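You operate a simulated robot arm through the tools that you are given. There is no shell and no other tool. Be economical: measure what you need, move in short steps, check, and stop when the job is done.

You run a simulated two-armed robot. Do the job below in one go: nothing can be reset, and whatever is moved stays where it is left.

JOB
Pick up the pouch from the orange-edged bench with one hand, pass it to the other hand and put it on the purple-edged bench.

It is judged by the outcome, as a careful person would: the job done as asked, and still so three seconds after it is handed in. It fails if anything else is knocked over, pushed out of place, dropped, spilled or broken.

ROBOT AND FRAMES
Two 6-joint arms with two-finger grippers on one trunk, on a base that drives. Base frame: it is fixed to the floor where the robot stands at the start and does not move with it; the origin is under the middle of the robot, x ahead of it, y to its left, z up. Lengths are in m, angles in rad, forces in N, time in s.
The left shoulder is at the start at [0.03, 0.178, 0.988], the right one opposite. With the tool pointing down near the work surface each hand reaches from about 0.5 to 0.82 m from the robot's upright axis, wherever it stands, measured 20 degrees to its own side. Places, roughly: purple-edged bench [0.6, -1.2, 0.9]. Payload 2.54 kg a hand.
The TCP of each hand is the grasp point between the finger pads, 0.03 m short of the fingertips. In the tool frame z runs along the fingers and y along their closing line. The gripper opens to 0.116 m. The gripper's body begins 0.095 m behind the TCP.
Orientation is that of the tool frame in the base frame, as a unit quaternion [x, y, z, w]. With the fingers straight down and closing along the base's y, the tool's x points along the base's -x, its y along +y and its z along -z.

CONTROLS
- The arms move only by the tool move_arm. It takes "left_targets", "right_targets" or both (then of equal length, played together; a hand with none holds still); each is one flat list of numbers, 7 for each row, row after row: the shift along the tool's x, y, z in m, then the turn, a rotation vector about the tool's x, y, z in rad, then the opening, from 0 (shut) to 1 (fully open). In form: [x, y, z, wx, wy, wz, gripper, x, y, z, wx, wy, wz, gripper, ...]. A call has 1 to 8 rows; each row shifts and turns the commanded pose from where the row before left it, along the tool's axes as they then stand. Each row takes 0.2 s and may step no farther than 0.05 m and 0.15 rad from the row before; otherwise, or with a gripper value out of range, the whole call is refused. A pose out of reach is approached as far as the arm can. The call stops where the force on the tool passes 40 N (or 10 N more than at its start, if that is more) or the arm is blocked; 0.2 s more then pass. The fingers move at their own pace (about 0.153 m/s each) and stop on an object; they squeeze with about 42 N. The grip force told is the motor's: it shows also when the fingers shut on nothing. Time passes only in rows, and 0.2 s behind the last, so rows that do not move let the fingers close. It gives the time, the measured TCP pose, the force on the tool (base axes), the opening and the grip force at its end, in the units of the frame above (readings bear some noise), with the torque about the TCP (base axes, N m) and any sound that the robot's microphone picked up.
- Cameras (640 x 400 px; columns grow to the right, rows downward): "scene" is now at [0.0371, -0.0004, 1.6886]; the picture's right is [-0.21, -0.98, 0.00], its down [-0.86, 0.18, -0.47] and it looks along [0.46, -0.10, -0.88] (base axes); focal length 286 px, centre (320, 200). "left" rides on the left gripper at [0.069, 0.015, -0.122] in its tool frame; the picture's right is [-0.21, 0.98, 0.00], its down [-0.83, -0.18, -0.53] and it looks along [-0.52, -0.11, 0.85] (tool axes); focal length 251 px, centre (320, 200). "right" rides on the right gripper at [0.069, -0.015, -0.122] in its tool frame; the picture's right is [0.21, 0.98, 0.00], its down [-0.83, 0.18, -0.53] and it looks along [-0.52, 0.11, 0.85] (tool axes); focal length 251 px, centre (320, 200). There is no depth. A picture from a camera that has moved, and an enlarged one, comes with that camera's place and axes in the base frame and with its lens. The place of the scene camera against the robot may be out by one fixed shift of up to 0.018 m in any direction.
- snapshot(camera): a new picture of that camera. It takes no simulated time.
- raise_lower(by): slides the trunk up (or, below 0, down) by that many m; the arms and the scene camera ride with it, the base frame stays. It gives what a move gives, with no picture.
- steer(legs): drives the robot by 1 to 6 legs, each [ahead, left, turn to the left] in m, m and rad, along the robot's own axes; the way and the turn of a leg run together, so that a leg with both is an arc; at most 1.5 m and 3.142 rad a leg. The arms and the cameras ride along, it lands a little off, and it stops where it bumps. It gives what a move gives.
- head_to(pan, tilt): turns the head with the scene camera to pan (to the left, within 2.496 rad either way) and tilt (down, from -0.506 to 1.204), counted from straight ahead of the robot. It gives what a move gives.
- inspect(camera, box): a new picture of the part [left, top, right, bottom] of that camera's present view, enlarged. It takes no simulated time.
- job_done(): hands the job in; it is judged then, once.

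Work in short steps. Places have to be worked out from the pictures, the camera data and where the tool is seen: move nearer, look again, correct. Check each grasp and each placing, and mend what went wrong. You have 120 turns and 100 pictures in all, those below and enlarged ones among them. Open the grippers and draw the arms clear of the work before you hand the job in, unless the task says otherwise; then end with one line.

The tools are called after "Emit:" as name(argument=value, ...) on one line, values as JSON. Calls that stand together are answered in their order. move_arm: Moves the arms, as the interface text tells. Its arguments: {"type":"object","properties":{"left_targets":{"type":"array"},"right_targets":{"type":"array"}},"required":[]} The other tools are called the same way: raise_lower (by) slides the trunk up or down; steer (legs) drives the base; head_to (pan, tilt) turns the head that bears the scene camera; snapshot (camera) takes a picture; inspect (camera, box) takes an enlarged picture of a part of a camera's view; job_done () hands the job in.

At the start:

```text
clock: 0.0
left_ee_pos: [0.4829, 0.2611, 1.0306]
left_tool_rot: [0.001, 1.0, -0.001, 0.0]
left_contact_force: [-0.5, 0.0, 0.3]
left_torque: [0.01, -0.04, 0.01]
left_gripper_width: 0.1161
left_grip_force: 0.0
right_ee_pos: [0.4185, -0.0962, 1.0851]
right_tool_rot: [-0.001, 1.0, 0.0, 0.0]
right_contact_force: [0.3, -0.6, 0.9]
right_torque: [-0.02, 0.0, -0.02]
right_gripper_width: 0.1158
right_grip_force: 0.0
trunk travel left (down, up): [-0.2, 0.34]
robot x, y, heading: [-0.0009, -0.0006, -0.004]
head pan, tilt: [-0.209, 1.082]
```

scene: 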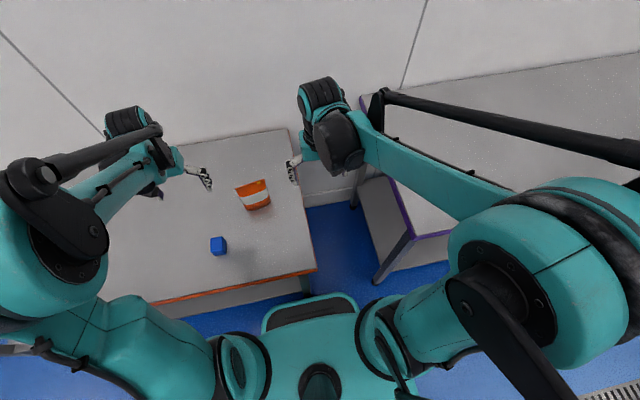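
right: 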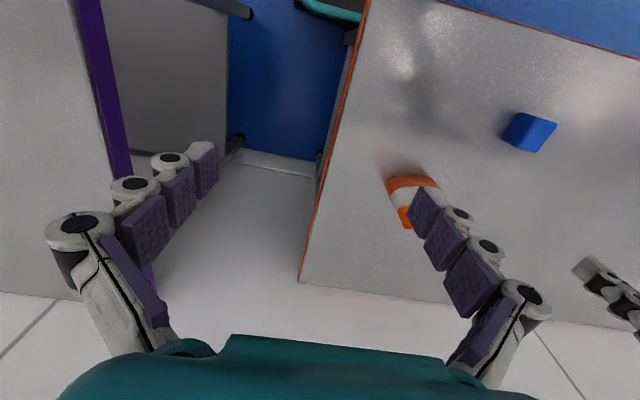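
left: 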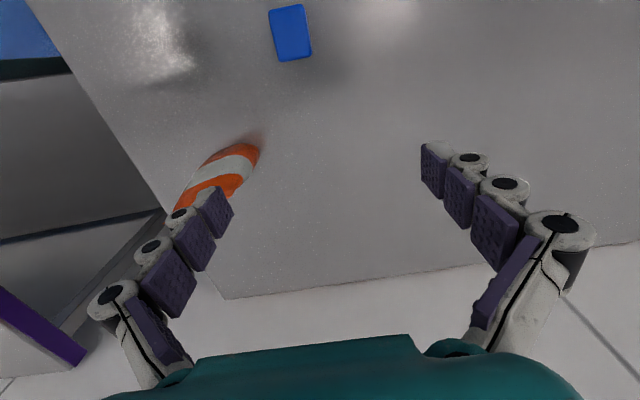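

The pouch looks to be the orange and white piece, with a blue block nearby. I'll enlarge both views to see its shape.

Emit:
inspect(camera="scene", box=[180, 140, 340, 280])

Emit:
inspect(camera="left", box=[140, 100, 300, 240])

Emit:
inspect(camera="right", box=[360, 90, 580, 250])

```text
2.86 times, centred on (260, 210) of scene
camera zoom: at [0.0371, -0.0004, 1.6886], right [-0.21, -0.98, 0.0], down [-0.86, 0.18, -0.47], along [0.46, -0.1, -0.88], focal length 818 px, centre (491, 171)
```

zoom: 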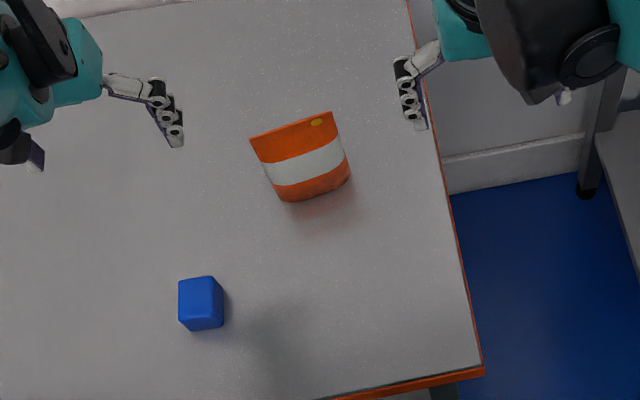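

```text
2.86 times, centred on (220, 170) of left
camera zoom: at [0.4125, 0.2766, 1.1515], right [0.21, 0.98, 0.0], down [0.83, -0.18, 0.53], along [0.52, -0.11, -0.85], focal length 718 px, centre (606, 286)
```

zoom: 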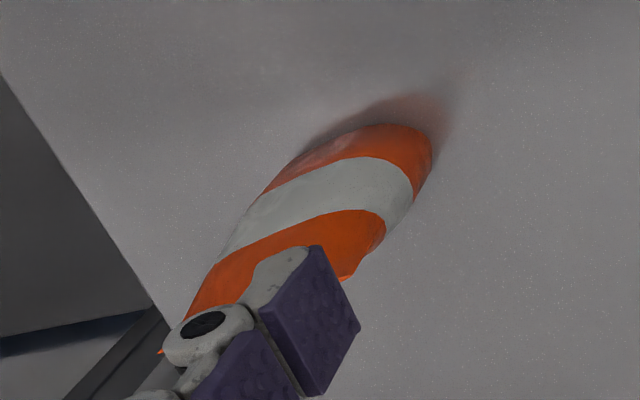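

```text
2.50 times, centred on (470, 170) of right
camera zoom: at [0.3505, -0.1104, 1.2067], right [-0.21, 0.98, 0.0], down [0.83, 0.18, 0.53], along [0.52, 0.11, -0.85], focal length 629 px, centre (-55, 275)
```

zoom: 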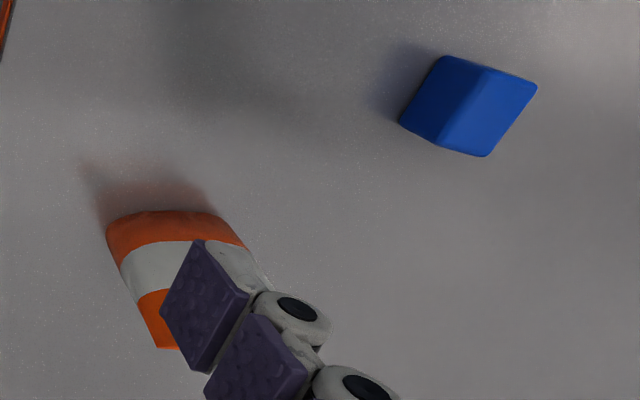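

The pouch stands upright with its flat seal nearly along y, about 0.095 m wide, centred near (0.54, 0.115). The bench top is at about z 0.80. I'll turn the left hand so its fingers close across the thin side, and turn the right hand the mirrored way.

Emit:
move_arm(left_targets=[0, 0, 0, 0, 0, 0.141, 1, 0, 0, 0, 0, 0, 0.141, 1, 0, 0, 0, 0, 0, 0.141, 1, 0, 0, 0, 0, 0, 0.141, 1, 0, 0, 0, 0, 0, 0.141, 1, 0, 0, 0, 0, 0, 0.141, 1, 0, 0, 0, 0, 0, 0.141, 1, 0, 0, 0, 0, 0, 0.141, 1], right_targets=[0, 0, 0, 0, 0, -0.141, 1, 0, 0, 0, 0, 0, -0.141, 1, 0, 0, 0, 0, 0, -0.141, 1, 0, 0, 0, 0, 0, -0.141, 1, 0, 0, 0, 0, 0, -0.141, 1, 0, 0, 0, 0, 0, -0.141, 1, 0, 0, 0, 0, 0, -0.141, 1, 0, 0, 0, 0, 0, -0.141, 1])

```text
clock: 1.8
left_ee_pos: [0.481, 0.2609, 1.0299]
left_tool_rot: [0.536, 0.844, 0.0, 0.0]
left_contact_force: [0.0, -0.3, 0.4]
left_torque: [0.01, -0.03, -0.01]
left_gripper_width: 0.1163
left_grip_force: 0.2
right_ee_pos: [0.4196, -0.0958, 1.0859]
right_tool_rot: [-0.536, 0.844, 0.0, 0.0]
right_contact_force: [-0.8, -0.5, 0.2]
right_torque: [0.0, 0.01, -0.03]
right_gripper_width: 0.1161
right_grip_force: 0.0
trunk travel left (down, up): [-0.2, 0.34]
robot x, y, heading: [-0.0014, 0.0045, -0.003]
head pan, tilt: [-0.209, 1.082]
```

The turn is going well. I'll finish it, move the right hand off to the right and lift the left one a bit for a look.

Emit:
move_arm(left_targets=[0, 0, 0, 0, 0, 0.141, 1, 0, 0, 0, 0, 0, 0.141, 1, 0, 0, -0.04, 0, 0, 0, 1, 0, 0, 0, 0, 0, 0, 1], right_targets=[0, 0, 0, 0, 0, -0.141, 1, 0, 0, 0, 0, 0, -0.141, 1, 0.05, 0, 0, 0, 0, 0, 1, 0.05, 0, 0, 0, 0, -0.14, 1])

Emit:
snapshot(camera="left")

Emit:
snapshot(camera="scene")

Emit:
snapshot(camera="right")

```text
clock: 2.8
left_ee_pos: [0.4807, 0.2628, 1.0708]
left_tool_rot: [0.648, 0.762, 0.0, 0.001]
left_contact_force: [-0.2, 0.3, -0.4]
left_torque: [0.0, 0.06, 0.0]
left_gripper_width: 0.116
left_grip_force: 0.0
right_ee_pos: [0.4019, -0.1966, 1.0836]
right_tool_rot: [-0.7, 0.714, 0.0, -0.001]
right_contact_force: [0.6, 0.0, 0.7]
right_torque: [0.0, 0.06, 0.0]
right_gripper_width: 0.1162
right_grip_force: 0.1
trunk travel left (down, up): [-0.2, 0.34]
robot x, y, heading: [-0.0018, 0.0009, 0.004]
head pan, tilt: [-0.209, 1.082]
```

```text
93 pictures are left
camera left: at [0.485, 0.3339, 1.1909], right [1.0, -0.06, 0.0], down [-0.05, -0.84, 0.53], along [-0.03, -0.53, -0.85], focal length 251 px, centre (320, 200)
```

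left: 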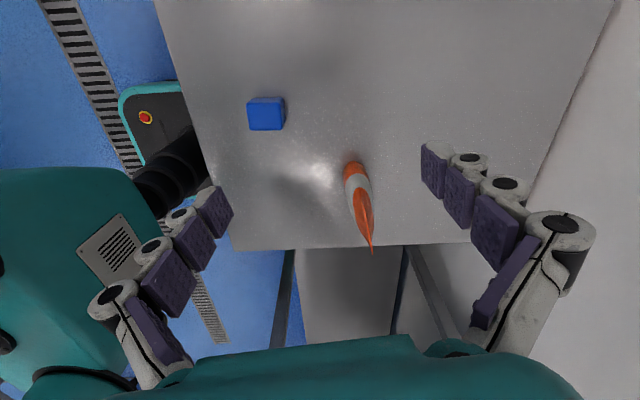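

```text
92 pictures are left
camera scene: at [0.0385, -0.0005, 1.6885], right [-0.21, -0.98, 0.0], down [-0.86, 0.18, -0.47], along [0.46, -0.1, -0.88], focal length 286 px, centre (320, 200)
```

scene: 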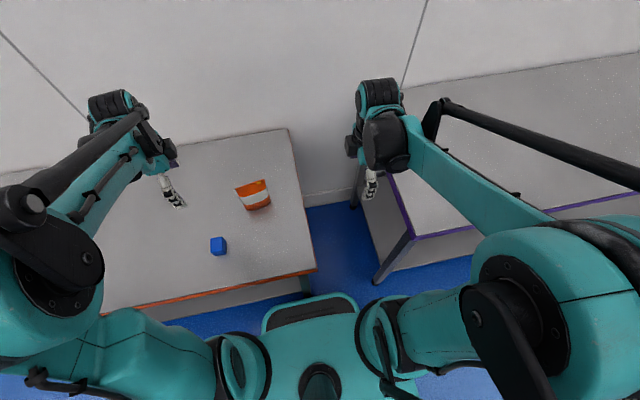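

```text
91 pictures are left
camera right: at [0.4168, -0.2656, 1.2048], right [-0.98, -0.2, 0.0], down [-0.17, 0.83, 0.53], along [-0.11, 0.52, -0.85], focal length 251 px, centre (320, 200)
```

right: 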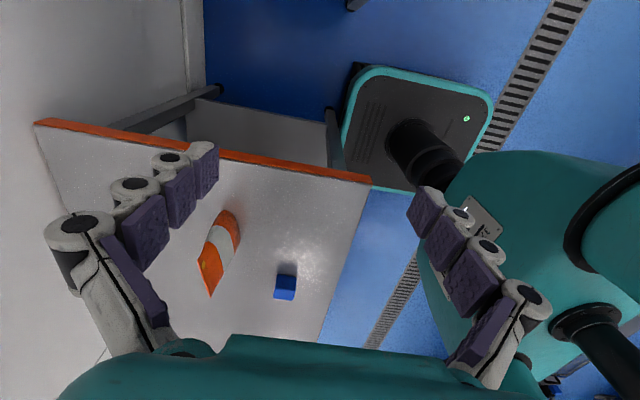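

The left view looks along the pouch, so I'll enlarge both views to measure the seal's ends.

Emit:
inspect(camera="left", box=[310, 150, 430, 260])

Emit:
inspect(camera="right", box=[160, 190, 320, 310])

```text
3.64 times, centred on (370, 205) of left
camera zoom: at [0.485, 0.3339, 1.1909], right [1.0, -0.06, 0.0], down [-0.05, -0.84, 0.53], along [-0.03, -0.53, -0.85], focal length 914 px, centre (138, 182)
```

zoom: 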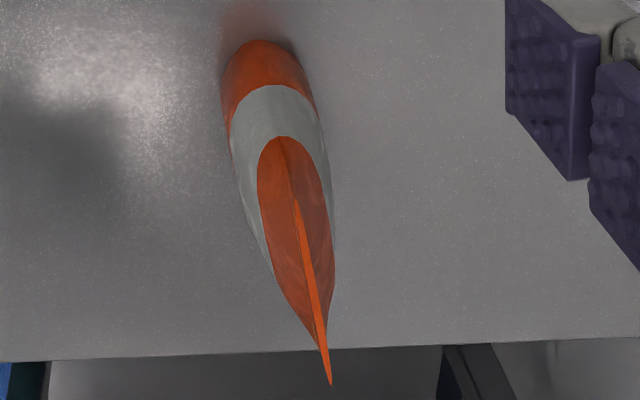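

```text
3.33 times, centred on (240, 250) of right
camera zoom: at [0.4168, -0.2656, 1.2048], right [-0.98, -0.2, 0.0], down [-0.17, 0.83, 0.53], along [-0.11, 0.52, -0.85], focal length 838 px, centre (587, 33)
```

zoom: 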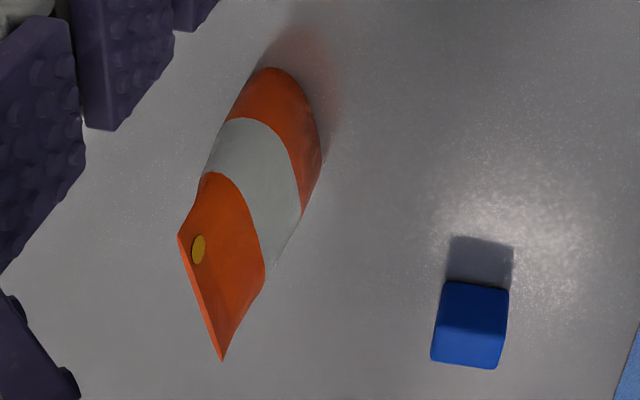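

The seal runs from about (0.529, 0.161) to (0.547, 0.069) at z 0.926, and the left yaw matches it within 2°. I'll move the left hand above the left half of the seal and look again.

Emit:
move_arm(left_targets=[-0.043, 0.011, 0, 0, 0, 0, 1, -0.043, 0.011, 0, 0, 0, 0, 1, -0.044, 0.01, 0.02, 0, 0, 0, 1, 0, 0, 0.03, 0, 0, 0, 1])

Emit:
snapshot(camera="left")

Emit:
inspect(camera="scene", box=[140, 90, 340, 250])

```text
clock: 3.8
left_ee_pos: [0.5331, 0.1386, 1.0201]
left_tool_rot: [0.648, 0.762, 0.0, 0.0]
left_contact_force: [0.5, 1.0, -0.3]
left_torque: [-0.04, -0.02, 0.01]
left_gripper_width: 0.1159
left_grip_force: 0.0
right_ee_pos: [0.4018, -0.1951, 1.0824]
right_tool_rot: [-0.7, 0.715, 0.0, -0.001]
right_contact_force: [-0.4, 0.3, 0.5]
right_torque: [-0.01, -0.02, 0.02]
right_gripper_width: 0.116
right_grip_force: 0.0
trunk travel left (down, up): [-0.2, 0.34]
robot x, y, heading: [-0.0017, -0.0018, -0.002]
head pan, tilt: [-0.209, 1.082]
```

```text
88 pictures are left
camera left: at [0.5377, 0.2095, 1.1407], right [1.0, -0.06, 0.0], down [-0.05, -0.84, 0.53], along [-0.03, -0.53, -0.85], focal length 251 px, centre (320, 200)
```

left: 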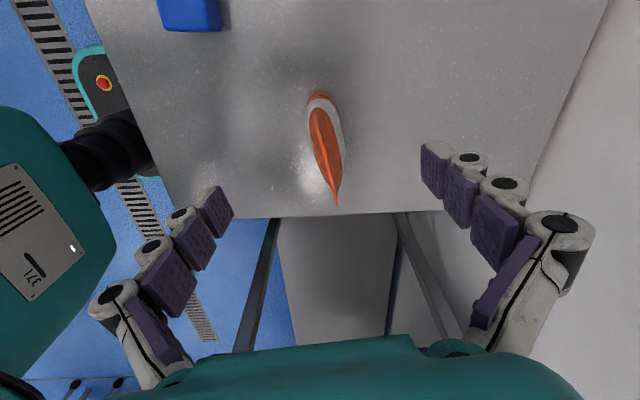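

```text
2.50 times, centred on (240, 170) of scene
camera zoom: at [0.0375, 0.001, 1.6885], right [-0.21, -0.98, 0.0], down [-0.86, 0.18, -0.47], along [0.46, -0.1, -0.88], focal length 716 px, centre (520, 275)
```

zoom: 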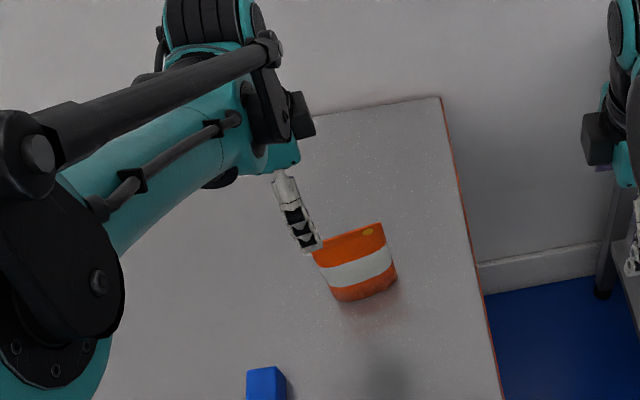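

The left camera confirms the seal passes between the fingers. I'll go straight down 0.12 m to z 0.90.

Emit:
move_arm(left_targets=[0, 0.003, 0.04, 0, 0, 0, 1, 0, 0, 0.04, 0, 0, 0, 1, 0, 0, 0.04, 0, 0, 0, 1, 0, 0, 0, 0, 0, 0, 1])

Emit:
snapshot(camera="left")

Emit:
inspect(camera="scene", box=[180, 130, 340, 230])

```text
clock: 4.8
left_ee_pos: [0.5341, 0.138, 0.9012]
left_tool_rot: [0.648, 0.762, 0.0, 0.0]
left_contact_force: [-0.8, 0.1, -0.4]
left_torque: [0.01, -0.04, 0.03]
left_gripper_width: 0.116
left_grip_force: 0.3
right_ee_pos: [0.4004, -0.1963, 1.0836]
right_tool_rot: [-0.699, 0.715, 0.0, 0.0]
right_contact_force: [-0.4, 0.2, 0.3]
right_torque: [-0.02, -0.03, 0.01]
right_gripper_width: 0.1159
right_grip_force: 0.1
trunk travel left (down, up): [-0.2, 0.34]
robot x, y, heading: [-0.0023, 0.0002, -0.0]
head pan, tilt: [-0.209, 1.082]
```

```text
86 pictures are left
camera left: at [0.5377, 0.2093, 1.0221], right [1.0, -0.06, 0.0], down [-0.05, -0.84, 0.53], along [-0.03, -0.53, -0.85], focal length 251 px, centre (320, 200)
```

left: 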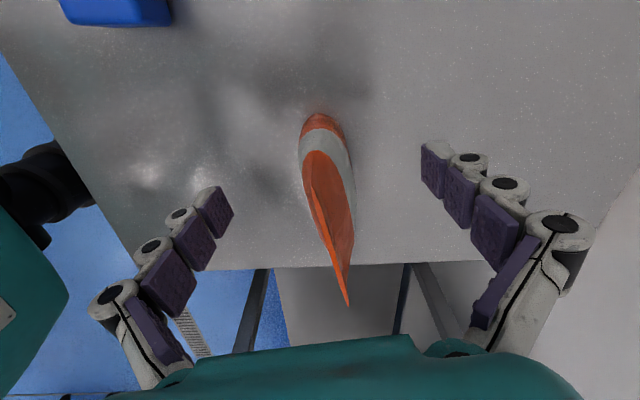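

```text
4.00 times, centred on (260, 180) of scene
camera zoom: at [0.036, -0.0006, 1.6886], right [-0.21, -0.98, 0.0], down [-0.86, 0.18, -0.47], along [0.46, -0.1, -0.88], focal length 1146 px, centre (560, 280)
```

zoom: 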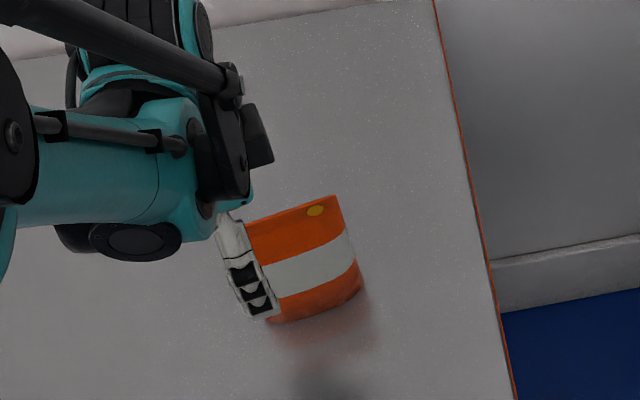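

The fingers straddle the left part of the seal. I'll close the left gripper.

Emit:
move_arm(left_targets=[0, 0, 0, 0, 0, 0, 0, 0, 0, 0, 0, 0, 0, 0, 0, 0, 0, 0, 0, 0, 0, 0, 0, 0, 0, 0, 0, 0])

Emit:
snapshot(camera="left")

```text
clock: 5.8
left_ee_pos: [0.5346, 0.1385, 0.9017]
left_tool_rot: [0.649, 0.761, 0.0, 0.0]
left_contact_force: [0.9, 1.3, 10.1]
left_torque: [-0.09, 0.09, 0.1]
left_gripper_width: 0.019
left_grip_force: 41.8
right_ee_pos: [0.4013, -0.1957, 1.0836]
right_tool_rot: [-0.7, 0.714, 0.0, 0.0]
right_contact_force: [-0.3, 0.0, -1.1]
right_torque: [-0.02, 0.01, -0.01]
right_gripper_width: 0.1159
right_grip_force: 0.0
trunk travel left (down, up): [-0.2, 0.34]
robot x, y, heading: [-0.0022, -0.0037, -0.002]
head pan, tilt: [-0.209, 1.082]
```

```text
84 pictures are left
camera left: at [0.5381, 0.2094, 1.0225], right [1.0, -0.06, 0.0], down [-0.05, -0.84, 0.53], along [-0.03, -0.53, -0.85], focal length 251 px, centre (320, 200)
```

left: 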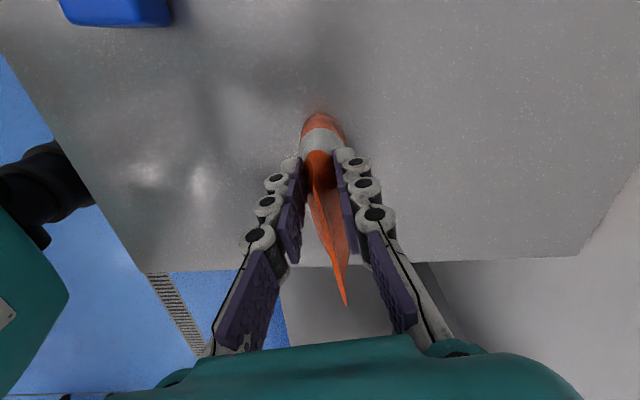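

The left hand grips at 0.019 m with 42 N. I'll make a small slow lift to test the hold.

Emit:
move_arm(left_targets=[0, 0, -0.01, 0, 0, 0, 0, 0, 0, -0.01, 0, 0, 0, 0, 0, 0, -0.01, 0, 0, 0, 0, 0, 0, -0.01, 0, 0, 0, 0, 0, 0, 0, 0, 0, 0, 0])

Emit:
snapshot(camera="left")

Emit:
inspect(camera="scene", box=[180, 130, 340, 230])

```text
clock: 7.0
left_ee_pos: [0.5375, 0.1402, 0.9381]
left_tool_rot: [0.648, 0.761, 0.0, -0.001]
left_contact_force: [0.1, 0.1, -3.3]
left_torque: [0.1, 0.0, -0.02]
left_gripper_width: 0.0189
left_grip_force: 42.4
right_ee_pos: [0.4027, -0.196, 1.0836]
right_tool_rot: [-0.699, 0.715, 0.001, 0.0]
right_contact_force: [-0.4, 0.1, 0.5]
right_torque: [-0.01, -0.03, 0.01]
right_gripper_width: 0.1159
right_grip_force: 0.1
trunk travel left (down, up): [-0.2, 0.34]
robot x, y, heading: [-0.0022, -0.0034, -0.005]
head pan, tilt: [-0.209, 1.082]
```

```text
83 pictures are left
camera left: at [0.5403, 0.2111, 1.0605], right [1.0, -0.06, 0.0], down [-0.05, -0.84, 0.53], along [-0.03, -0.53, -0.85], focal length 251 px, centre (320, 200)
```

left: 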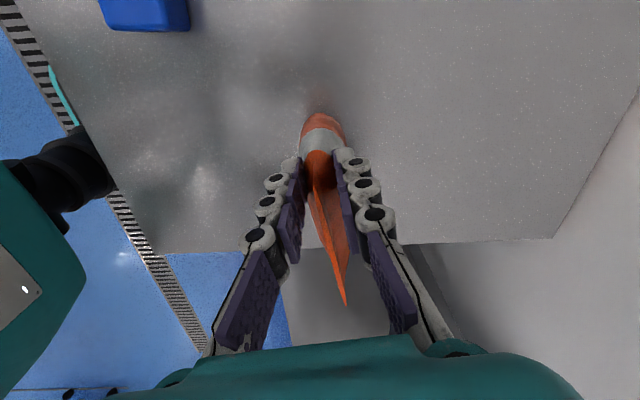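

```text
4.00 times, centred on (260, 180) of scene
camera zoom: at [0.0377, -0.0005, 1.6885], right [-0.21, -0.98, 0.0], down [-0.86, 0.18, -0.47], along [0.46, -0.1, -0.88], focal length 1146 px, centre (560, 280)
```

zoom: 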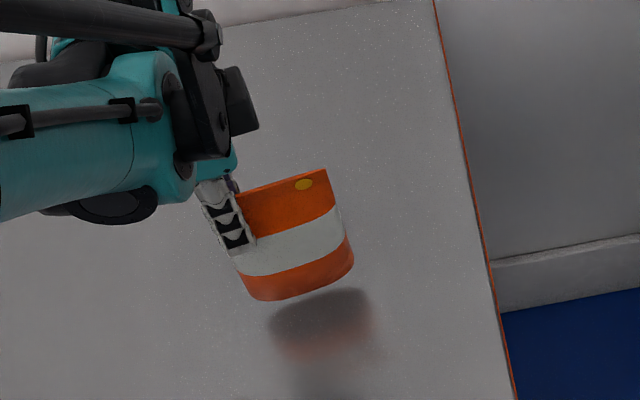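

The pouch is held firmly (about 3 N) and hangs level. I'll lift it to z about 1.06 and tilt the right hand 45° so it can grip the pouch's lower right side.

Emit:
move_arm(left_targets=[0, 0, -0.02, 0, 0, 0, 0, 0, 0, -0.02, 0, 0, 0, 0, 0, 0, -0.02, 0, 0, 0, 0, 0, 0, -0.02, 0, 0, 0, 0, -0.012, -0.003, -0.02, 0, 0, 0, 0, -0.012, -0.003, -0.02, 0, 0, 0, 0, -0.012, -0.003, 0, 0, 0, 0, 0, -0.012, -0.003, 0, 0, 0, 0, 0], right_targets=[0, 0, 0, 0, 0, -0.105, 1, 0, 0, 0, 0, 0, -0.105, 1, 0, 0, 0, 0, -0.131, 0, 1, 0, 0, 0, 0, -0.131, 0, 1, 0, 0, 0, 0, -0.131, 0, 1, 0, 0, 0, 0, -0.131, 0, 1, 0, 0, 0, 0, -0.131, 0, 1, 0, 0, 0, 0, -0.131, 0, 1])

Emit:
snapshot(camera="scene")

Emit:
snapshot(camera="right")

```text
clock: 8.8
left_ee_pos: [0.5343, 0.0883, 1.0616]
left_tool_rot: [0.648, 0.762, 0.001, 0.0]
left_contact_force: [0.1, 0.5, -2.4]
left_torque: [0.12, 0.02, 0.04]
left_gripper_width: 0.0185
left_grip_force: 41.5
right_ee_pos: [0.404, -0.1947, 1.0858]
right_tool_rot: [0.712, -0.588, -0.297, -0.245]
right_contact_force: [0.0, -1.1, -0.9]
right_torque: [0.0, -0.01, -0.01]
right_gripper_width: 0.116
right_grip_force: 0.0
trunk travel left (down, up): [-0.2, 0.34]
robot x, y, heading: [0.0009, -0.0014, 0.004]
head pan, tilt: [-0.209, 1.082]
```

```text
81 pictures are left
camera scene: at [0.0382, -0.0019, 1.6885], right [-0.21, -0.98, 0.0], down [-0.86, 0.18, -0.47], along [0.46, -0.1, -0.88], focal length 286 px, centre (320, 200)
```

scene: 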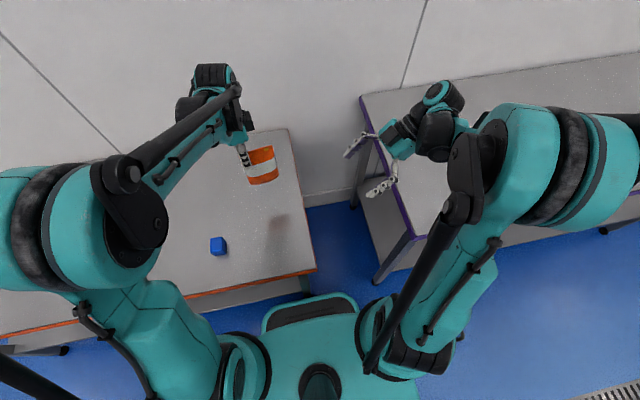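

```text
80 pictures are left
camera right: at [0.4453, -0.3251, 1.1221], right [-0.93, -0.33, -0.15], down [-0.22, 0.16, 0.96], along [-0.3, 0.93, -0.23], focal length 251 px, centre (320, 200)
```

right: 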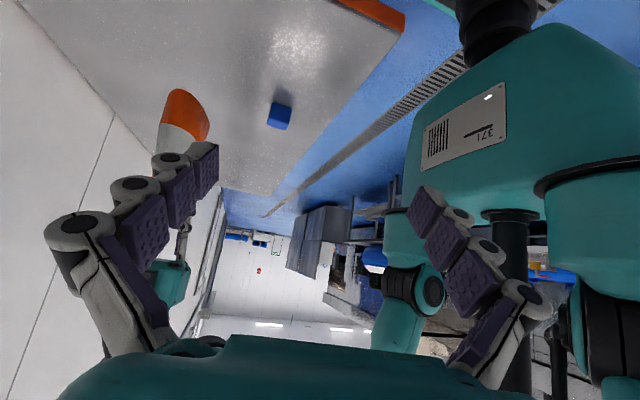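

The pouch now spans about y 0.018–0.109 and z 0.96–1.087. I'll bring the tilted right hand to a pre-grasp point 0.14 m back along its approach line.

Emit:
move_arm(right_targets=[-0.02, -0.0362, 0.0092, 0, 0, 0, 1, -0.02, -0.0362, 0.0092, 0, 0, 0, 1, -0.02, -0.0362, 0.0092, 0, 0, 0, 1, -0.02, -0.0362, 0.0092, 0, 0, 0, 1, -0.02, -0.0362, 0.0092, 0, 0, 0, 1, 0, 0, 0, 0, 0, 0, 1])

Emit:
snapshot(camera="scene")

Emit:
snapshot(camera="right")

Emit:
snapshot(camera="left")

```text
clock: 10.2
left_ee_pos: [0.5322, 0.0879, 1.0621]
left_tool_rot: [0.648, 0.761, -0.001, 0.0]
left_contact_force: [0.0, -0.4, -2.7]
left_torque: [0.1, 0.01, -0.02]
left_gripper_width: 0.0186
left_grip_force: 42.0
right_ee_pos: [0.5621, -0.0569, 1.1226]
right_tool_rot: [0.712, -0.588, -0.296, -0.245]
right_contact_force: [0.4, -0.2, -0.5]
right_torque: [0.01, -0.02, 0.01]
right_gripper_width: 0.116
right_grip_force: 0.0
trunk travel left (down, up): [-0.2, 0.34]
robot x, y, heading: [-0.001, 0.0022, 0.001]
head pan, tilt: [-0.209, 1.082]
```

```text
79 pictures are left
camera scene: at [0.0364, -0.0012, 1.6886], right [-0.21, -0.98, 0.0], down [-0.86, 0.18, -0.47], along [0.46, -0.1, -0.88], focal length 286 px, centre (320, 200)
```

scene: 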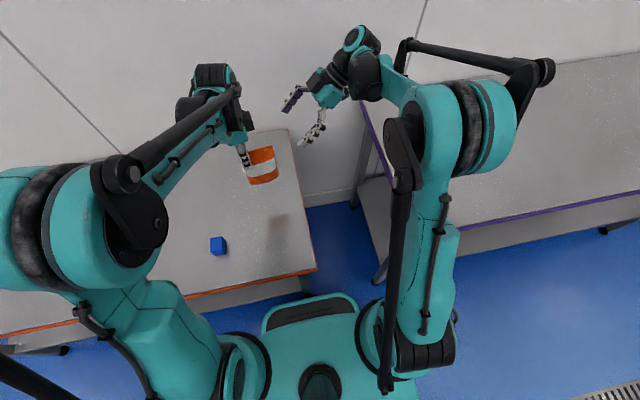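

```text
78 pictures are left
camera right: at [0.6024, -0.187, 1.1601], right [-0.93, -0.33, -0.15], down [-0.22, 0.17, 0.96], along [-0.29, 0.93, -0.23], focal length 251 px, centre (320, 200)
```

right: 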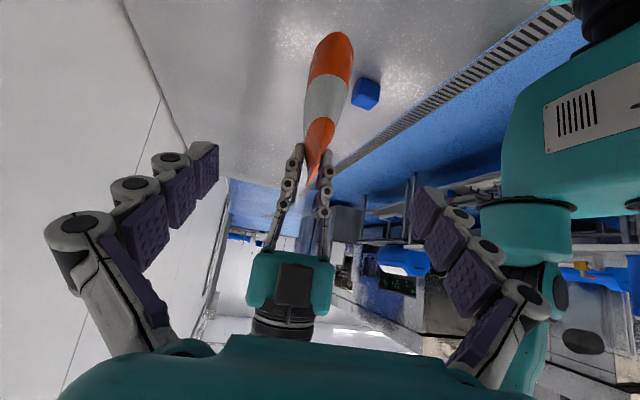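

```text
77 pictures are left
camera left: at [0.5359, 0.1594, 1.1832], right [1.0, -0.06, 0.0], down [-0.05, -0.84, 0.53], along [-0.03, -0.53, -0.85], focal length 251 px, centre (320, 200)
```

left: 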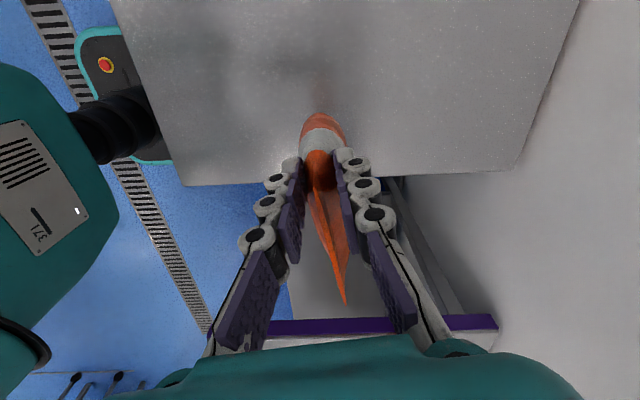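

The pouch lies centred between the right fingers. I'll advance 0.135 m along the tool axis.

Emit:
move_arm(right_targets=[0, 0, 0.03, 0, 0, 0, 1, 0, 0, 0.03, 0, 0, 0, 1, 0, 0, 0.03, 0, 0, 0, 1, 0, 0, 0.02, 0, 0, 0, 1, 0, 0, 0.015, 0, 0, 0, 1, 0, 0, 0.01, 0, 0, 0, 1, 0, 0, 0, 0, 0, 0, 1])

Emit:
snapshot(camera="right")

Emit:
snapshot(camera="left")

Emit:
inspect(camera="scene", box=[180, 50, 380, 210])

```text
clock: 11.8
left_ee_pos: [0.5332, 0.0888, 1.0609]
left_tool_rot: [0.648, 0.761, 0.0, 0.0]
left_contact_force: [0.4, 0.3, -3.3]
left_torque: [0.1, 0.02, -0.01]
left_gripper_width: 0.0188
left_grip_force: 42.4
right_ee_pos: [0.5439, 0.0382, 1.0274]
right_tool_rot: [0.712, -0.588, -0.296, -0.244]
right_contact_force: [-0.2, -0.4, 0.2]
right_torque: [-0.01, -0.01, 0.02]
right_gripper_width: 0.1161
right_grip_force: 0.1
trunk travel left (down, up): [-0.2, 0.34]
robot x, y, heading: [-0.0015, 0.0001, 0.004]
head pan, tilt: [-0.209, 1.082]
```

```text
76 pictures are left
camera right: at [0.5842, -0.0932, 1.0648], right [-0.93, -0.33, -0.15], down [-0.22, 0.17, 0.96], along [-0.29, 0.93, -0.23], focal length 251 px, centre (320, 200)
```

right: 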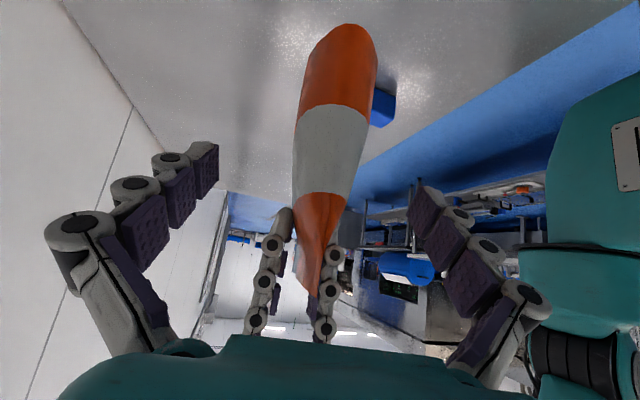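

```text
75 pictures are left
camera left: at [0.5366, 0.1599, 1.1828], right [1.0, -0.06, 0.0], down [-0.05, -0.84, 0.53], along [-0.03, -0.53, -0.85], focal length 251 px, centre (320, 200)
```

left: 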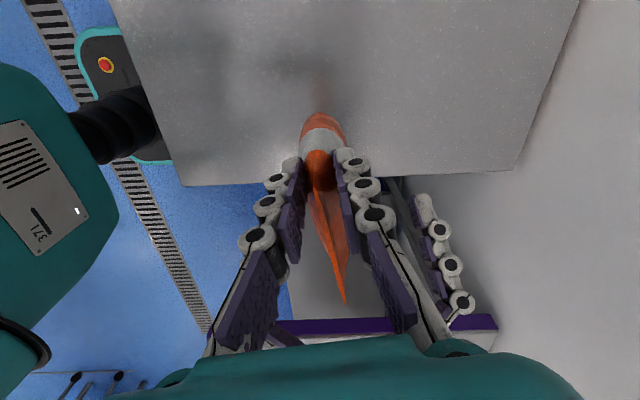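

```text
2.50 times, centred on (280, 130) of scene
camera zoom: at [0.0374, -0.0005, 1.6886], right [-0.21, -0.98, 0.0], down [-0.86, 0.18, -0.47], along [0.46, -0.1, -0.88], focal length 716 px, centre (420, 375)
```

zoom: 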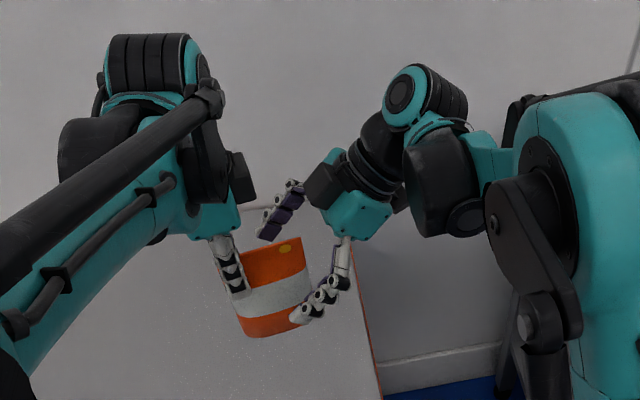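

The pouch is centred on the right TCP at pixel (320, 192), and the two hands are clear of each other. I'll close the right hand while the left keeps holding.

Emit:
move_arm(right_targets=[0, 0, 0, 0, 0, 0, 0.6, 0, 0, 0, 0, 0, 0, 0.4, 0, 0, 0, 0, 0, 0, 0.2, 0, 0, 0, 0, 0, 0, 0, 0, 0, 0, 0, 0, 0, 0])

Emit:
snapshot(camera="right")

```text
clock: 13.0
left_ee_pos: [0.5333, 0.0893, 1.0617]
left_tool_rot: [0.649, 0.761, 0.001, 0.0]
left_contact_force: [5.7, 3.8, -3.2]
left_torque: [0.24, -0.22, 0.19]
left_gripper_width: 0.0189
left_grip_force: 41.9
right_ee_pos: [0.5424, 0.0361, 1.0277]
right_tool_rot: [0.712, -0.588, -0.296, -0.243]
right_contact_force: [-6.2, -3.0, 2.1]
right_torque: [0.02, 0.01, 0.21]
right_gripper_width: 0.0367
right_grip_force: 42.3
trunk travel left (down, up): [-0.2, 0.34]
robot x, y, heading: [0.0002, -0.0014, 0.003]
head pan, tilt: [-0.209, 1.082]
```

```text
73 pictures are left
camera right: at [0.584, -0.0933, 1.0649], right [-0.93, -0.33, -0.15], down [-0.22, 0.17, 0.96], along [-0.3, 0.93, -0.23], focal length 251 px, centre (320, 200)
```

right: 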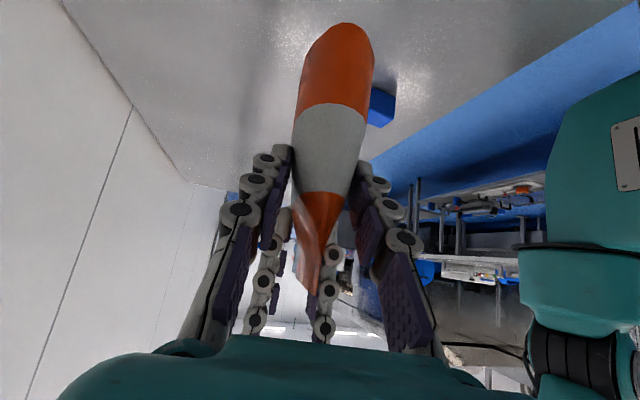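

The right hand holds with 42 N at 0.037 m. I'll open the left hand in place and check that the right keeps the weight.

Emit:
move_arm(left_targets=[0, 0, 0, 0, 0, 0, 0.3, 0, 0, 0, 0, 0, 0, 0.6, 0, 0, 0, 0, 0, 0, 0.8, 0, 0, 0, 0, 0, 0, 0.8])

Emit:
snapshot(camera="right")

Emit:
snapshot(camera="left")

```text
clock: 14.0
left_ee_pos: [0.5333, 0.089, 1.0614]
left_tool_rot: [0.648, 0.762, 0.0, 0.001]
left_contact_force: [0.3, -0.9, -0.4]
left_torque: [-0.03, -0.01, 0.0]
left_gripper_width: 0.093
left_grip_force: 0.1
right_ee_pos: [0.5437, 0.0369, 1.0275]
right_tool_rot: [0.712, -0.588, -0.296, -0.245]
right_contact_force: [-0.2, 0.3, 0.3]
right_torque: [-0.05, -0.02, -0.03]
right_gripper_width: 0.0367
right_grip_force: 42.0
trunk travel left (down, up): [-0.2, 0.34]
robot x, y, heading: [0.0032, 0.0026, -0.001]
head pan, tilt: [-0.209, 1.082]
```

```text
72 pictures are left
camera right: at [0.5842, -0.0933, 1.0649], right [-0.93, -0.33, -0.15], down [-0.22, 0.17, 0.96], along [-0.29, 0.93, -0.23], focal length 251 px, centre (320, 200)
```

right: 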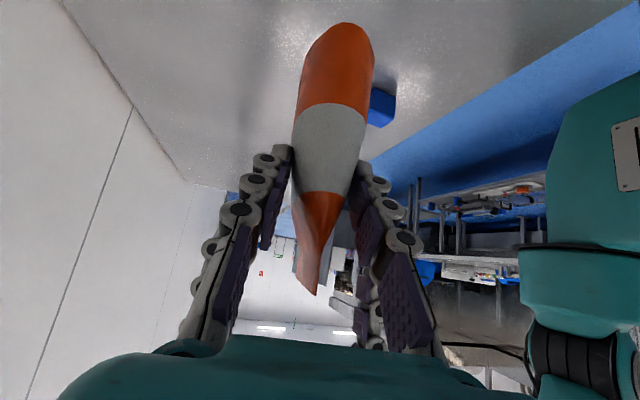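

```text
71 pictures are left
camera left: at [0.5366, 0.1599, 1.1828], right [1.0, -0.06, 0.0], down [-0.05, -0.84, 0.53], along [-0.03, -0.53, -0.85], focal length 251 px, centre (320, 200)
```

left: 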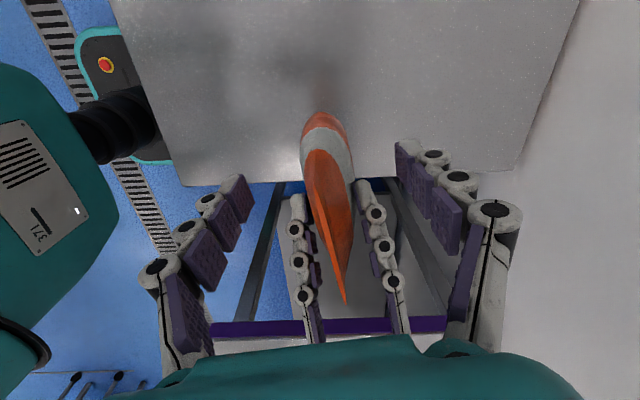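

The pouch has stayed put in the right hand. I'll retract the left hand straight up, then to its own side.

Emit:
move_arm(left_targets=[0, 0, -0.03, 0, 0, 0, 0.8, 0, 0, -0.04, 0, 0, 0, 0.8, 0, 0, -0.04, 0, 0, 0, 0.8, 0, 0, -0.03, 0, 0, 0, 0.8, 0.05, 0, 0, 0, 0, 0, 0.8, 0.05, 0, 0, 0, 0, 0, 0.8, 0.05, 0, 0, 0, 0, 0, 0.8, 0.05, 0, 0, 0, 0, 0, 0.8])

Emit:
head_to(pan=-0.9, tilt=0.85)

Emit:
snapshot(camera="scene")

Emit:
snapshot(camera="left")

```text
clock: 15.8
left_ee_pos: [0.4996, 0.2885, 1.1995]
left_tool_rot: [0.648, 0.762, 0.0, 0.0]
left_contact_force: [-0.5, 0.0, 0.1]
left_torque: [-0.02, -0.01, 0.01]
left_gripper_width: 0.0929
left_grip_force: 0.0
right_ee_pos: [0.5431, 0.0374, 1.0272]
right_tool_rot: [0.712, -0.588, -0.296, -0.244]
right_contact_force: [-0.7, -0.5, -0.3]
right_torque: [-0.08, -0.04, 0.03]
right_gripper_width: 0.0365
right_grip_force: 41.7
trunk travel left (down, up): [-0.2, 0.34]
robot x, y, heading: [0.0006, -0.001, 0.003]
head pan, tilt: [-0.209, 1.082]
```

```text
clock: 16.9
left_ee_pos: [0.4999, 0.2873, 1.2003]
left_tool_rot: [0.648, 0.761, 0.0, 0.0]
left_contact_force: [1.2, 0.9, 0.9]
left_torque: [-0.01, 0.0, -0.01]
left_gripper_width: 0.0928
left_grip_force: 0.1
right_ee_pos: [0.5425, 0.0355, 1.0274]
right_tool_rot: [0.711, -0.588, -0.296, -0.245]
right_contact_force: [-0.3, 0.1, 0.2]
right_torque: [-0.04, -0.02, 0.0]
right_gripper_width: 0.0366
right_grip_force: 41.5
trunk travel left (down, up): [-0.2, 0.34]
robot x, y, heading: [-0.0006, -0.0011, 0.001]
head pan, tilt: [-0.901, 0.85]
```

```text
70 pictures are left
camera scene: at [0.0231, -0.0483, 1.7051], right [-0.78, -0.62, 0.0], down [-0.47, 0.59, -0.66], along [0.41, -0.52, -0.75], focal length 286 px, centre (320, 200)
```

scene: 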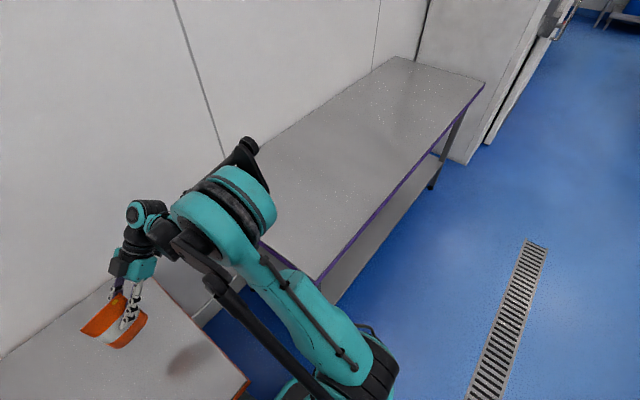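

```text
69 pictures are left
camera left: at [0.5034, 0.3581, 1.3211], right [1.0, -0.06, 0.0], down [-0.05, -0.84, 0.53], along [-0.03, -0.53, -0.85], focal length 251 px, centre (320, 200)
```

left: 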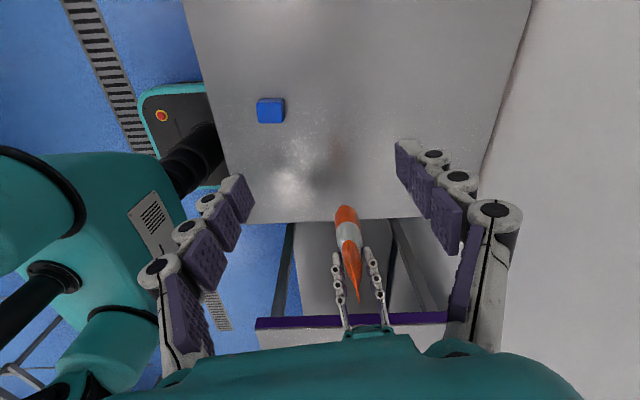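

The right hand has the pouch and the purple bench looks empty. Its front edge is at x≈0.28, in line with the orange bench, so I can strafe right. First I'll raise the trunk 0.12 m for clearance.

Emit:
raise_lower(by=0.12)

Emit:
steer(legs=[[-0.05, 0, 0], [0, -0.5, 0]])

Emit:
snapshot(camera="scene")

Emit:
snapshot(camera="right")

```text
clock: 18.4
left_ee_pos: [0.5001, 0.2882, 1.3201]
left_tool_rot: [0.648, 0.762, 0.0, 0.0]
left_contact_force: [-0.6, -0.2, -0.2]
left_torque: [0.02, 0.02, 0.0]
left_gripper_width: 0.0927
left_grip_force: 0.0
right_ee_pos: [0.5437, 0.0363, 1.1468]
right_tool_rot: [0.711, -0.589, -0.295, -0.245]
right_contact_force: [-0.2, 1.0, -2.6]
right_torque: [0.0, -0.02, -0.01]
right_gripper_width: 0.0366
right_grip_force: 42.1
trunk travel left (down, up): [-0.32, 0.22]
robot x, y, heading: [0.0023, 0.0023, 0.001]
head pan, tilt: [-0.901, 0.85]
```

```text
clock: 21.8
left_ee_pos: [0.449, -0.21, 1.32]
left_tool_rot: [0.647, 0.762, 0.0, 0.001]
left_contact_force: [-1.2, -0.9, 0.5]
left_torque: [0.02, -0.02, -0.06]
left_gripper_width: 0.093
left_grip_force: 0.1
right_ee_pos: [0.4941, -0.4606, 1.1484]
right_tool_rot: [0.712, -0.588, -0.295, -0.244]
right_contact_force: [0.8, 0.3, -4.0]
right_torque: [-0.05, -0.01, 0.01]
right_gripper_width: 0.036
right_grip_force: 42.3
trunk travel left (down, up): [-0.32, 0.22]
robot x, y, heading: [-0.0495, -0.5005, 0.004]
head pan, tilt: [-0.901, 0.85]
```

```text
68 pictures are left
camera scene: at [-0.0257, -0.5472, 1.8251], right [-0.78, -0.62, 0.0], down [-0.47, 0.59, -0.66], along [0.41, -0.52, -0.75], focal length 286 px, centre (320, 200)
```

scene: 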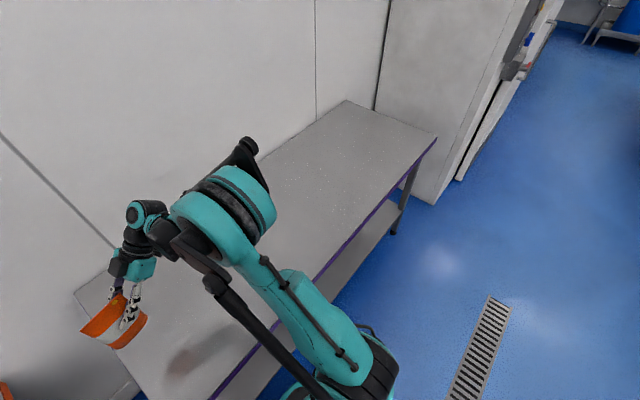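

```text
67 pictures are left
camera right: at [0.5355, -0.5907, 1.1849], right [-0.93, -0.34, -0.15], down [-0.22, 0.17, 0.96], along [-0.3, 0.93, -0.23], focal length 251 px, centre (320, 200)
```

right: 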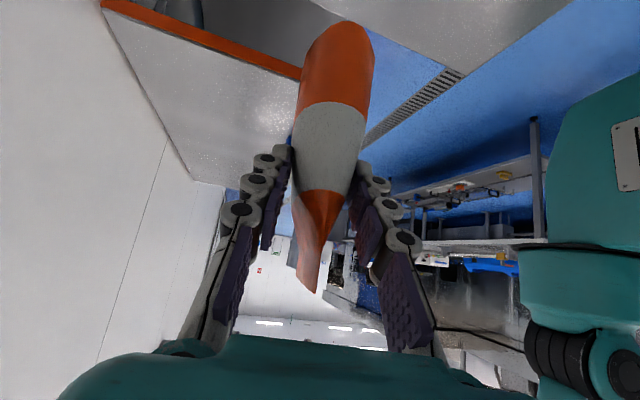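

The transport is going fine and the hold is unchanged; the bench top works out to z≈0.88. I'll strafe another 0.5 m.

Emit:
steer(legs=[[0, -0.5, 0]])

Emit:
head_to(pan=-0.1, tilt=1.0)

Emit:
snapshot(camera="scene")

Emit:
snapshot(camera="left")

```text
clock: 24.7
left_ee_pos: [0.4501, -0.701, 1.32]
left_tool_rot: [0.645, 0.764, 0.001, 0.0]
left_contact_force: [-0.3, -0.5, -0.3]
left_torque: [0.01, 0.0, -0.01]
left_gripper_width: 0.0925
left_grip_force: 0.0
right_ee_pos: [0.4964, -0.9507, 1.1469]
right_tool_rot: [0.714, -0.586, -0.296, -0.243]
right_contact_force: [-0.3, -0.1, -2.8]
right_torque: [-0.07, -0.05, 0.01]
right_gripper_width: 0.0363
right_grip_force: 42.2
trunk travel left (down, up): [-0.32, 0.22]
robot x, y, heading: [-0.0478, -0.9916, 0.009]
head pan, tilt: [-0.901, 0.85]
```

```text
clock: 25.9
left_ee_pos: [0.4513, -0.7007, 1.3204]
left_tool_rot: [0.645, 0.764, 0.0, 0.0]
left_contact_force: [0.0, -0.9, 0.8]
left_torque: [0.01, -0.02, 0.02]
left_gripper_width: 0.0928
left_grip_force: 0.0
right_ee_pos: [0.4964, -0.9517, 1.1486]
right_tool_rot: [0.713, -0.586, -0.297, -0.244]
right_contact_force: [1.0, -0.3, -2.6]
right_torque: [-0.05, 0.0, 0.0]
right_gripper_width: 0.0361
right_grip_force: 42.5
trunk travel left (down, up): [-0.32, 0.22]
robot x, y, heading: [-0.0472, -0.9901, 0.01]
head pan, tilt: [-0.099, 1.0]
```

```text
66 pictures are left
camera scene: at [-0.0029, -0.9851, 1.814], right [-0.09, -1.0, 0.0], down [-0.84, 0.08, -0.54], along [0.54, -0.05, -0.84], focal length 286 px, centre (320, 200)
```

scene: 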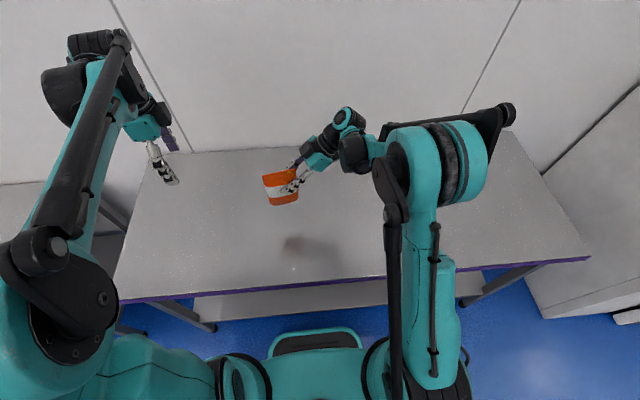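

```text
65 pictures are left
camera left: at [0.4543, -0.6297, 1.4411], right [1.0, -0.05, 0.0], down [-0.04, -0.84, 0.53], along [-0.03, -0.53, -0.85], focal length 251 px, centre (320, 200)
```

left: 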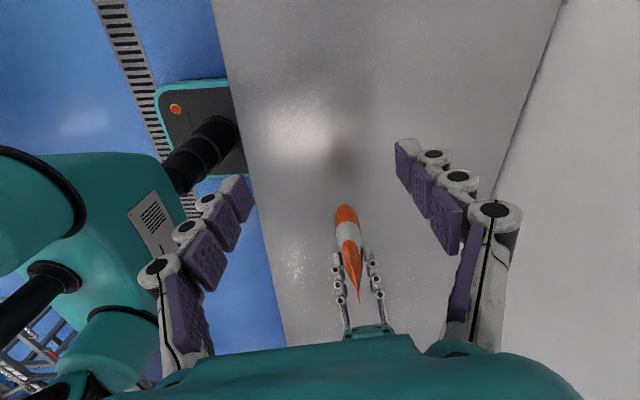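

Below the pouch the bench is clear, well away from the edges. I'll lower 0.14 m with the arm and look.

Emit:
move_arm(right_targets=[0.0249, 0, 0.0247, 0, 0, 0, 0, 0.0249, 0, 0.0247, 0, 0, 0, 0, 0.0249, 0, 0.0247, 0, 0, 0, 0, 0.0249, 0, 0.0247, 0, 0, 0, 0, 0, 0, 0, 0, 0, 0, 0])

Emit:
inspect(camera="scene", box=[200, 130, 360, 260])

Emit:
snapshot(camera="right")

Emit:
inspect(camera="left", box=[280, 140, 420, 340])

```text
clock: 27.1
left_ee_pos: [0.451, -0.7009, 1.3199]
left_tool_rot: [0.645, 0.764, 0.0, -0.001]
left_contact_force: [0.1, -0.9, 0.2]
left_torque: [-0.01, -0.03, -0.02]
left_gripper_width: 0.0928
left_grip_force: 0.0
right_ee_pos: [0.4946, -0.9522, 1.0078]
right_tool_rot: [0.714, -0.586, -0.296, -0.243]
right_contact_force: [-0.5, -0.4, -1.9]
right_torque: [-0.08, -0.01, -0.01]
right_gripper_width: 0.0359
right_grip_force: 42.3
trunk travel left (down, up): [-0.32, 0.22]
robot x, y, heading: [-0.0452, -0.9953, 0.008]
head pan, tilt: [-0.099, 1.0]
```

```text
3.08 times, centred on (280, 195) of scene
camera zoom: at [-0.004, -0.9847, 1.8141], right [-0.09, -1.0, 0.0], down [-0.84, 0.08, -0.54], along [0.54, -0.05, -0.84], focal length 881 px, centre (443, 215)
```

zoom: 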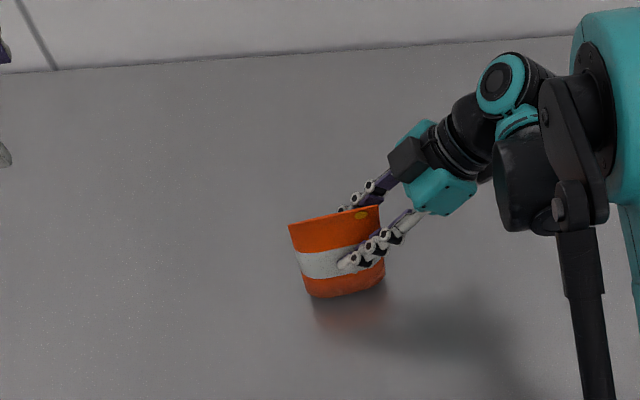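

```text
63 pictures are left
camera right: at [0.5372, -1.0805, 1.0438], right [-0.93, -0.34, -0.15], down [-0.22, 0.17, 0.96], along [-0.3, 0.93, -0.23], focal length 251 px, centre (320, 200)
```

right: 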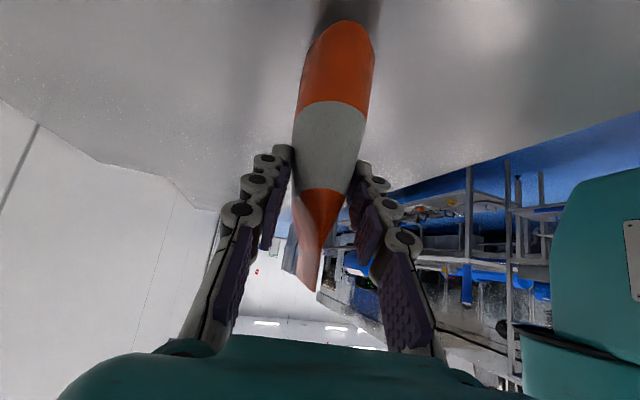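

```text
2.00 times, centred on (350, 240) of left
camera zoom: at [0.4534, -0.6294, 1.4414], right [1.0, -0.05, 0.0], down [-0.04, -0.84, 0.53], along [-0.03, -0.53, -0.85], focal length 503 px, centre (260, 120)
```

zoom: 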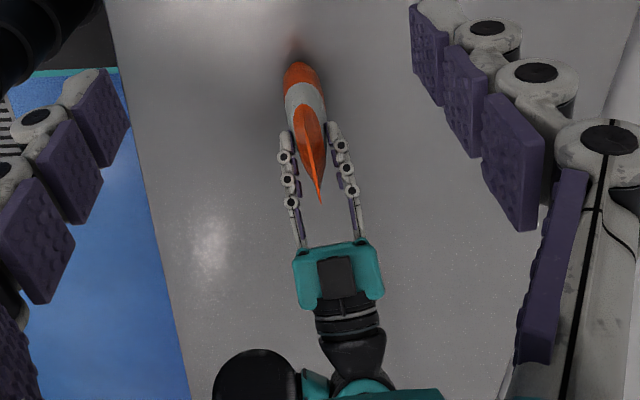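

The pouch hangs upright, near the bench. I'll lower 0.04 m more in small steps and watch the force.

Emit:
move_arm(right_targets=[0.0071, 0, 0.0071, 0, 0, 0, 0, 0.0071, 0, 0.0071, 0, 0, 0, 0, 0.0071, 0, 0.0071, 0, 0, 0, 0, 0.0071, 0, 0.0071, 0, 0, 0, 0, 0, 0, 0, 0, 0, 0, 0])

Emit:
inspect(camera="right", box=[240, 0, 440, 120])

```text
clock: 27.8
left_ee_pos: [0.4504, -0.7012, 1.3205]
left_tool_rot: [0.646, 0.763, 0.001, 0.0]
left_contact_force: [0.7, -0.3, 0.6]
left_torque: [-0.02, 0.06, 0.01]
left_gripper_width: 0.0928
left_grip_force: 0.0
right_ee_pos: [0.4966, -0.9512, 0.9886]
right_tool_rot: [0.712, -0.585, -0.299, -0.246]
right_contact_force: [-3.6, -6.4, 19.8]
right_torque: [-1.09, 0.15, -0.04]
right_gripper_width: 0.0362
right_grip_force: 41.9
trunk travel left (down, up): [-0.32, 0.22]
robot x, y, heading: [-0.0458, -0.9897, 0.002]
head pan, tilt: [-0.099, 1.0]
stopped in row 3 (right hand): the force on the tool passed its limit at 54 N (the readings are from after the stop); the commanded pose is now the measured one
```

```text
3.20 times, centred on (340, 60) of right
camera zoom: at [0.5388, -1.0814, 1.0251], right [-0.93, -0.33, -0.15], down [-0.22, 0.16, 0.96], along [-0.3, 0.93, -0.22], focal length 805 px, centre (256, 648)
```

zoom: 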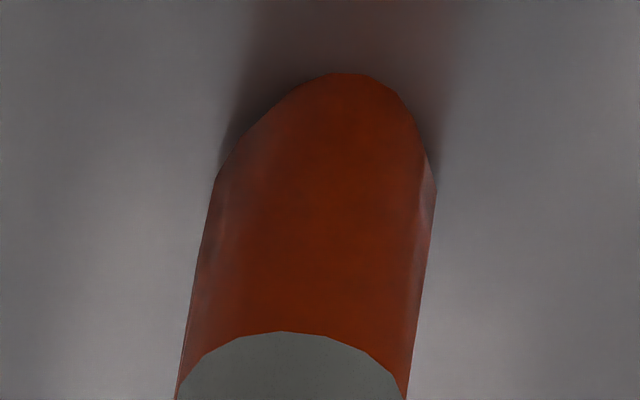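

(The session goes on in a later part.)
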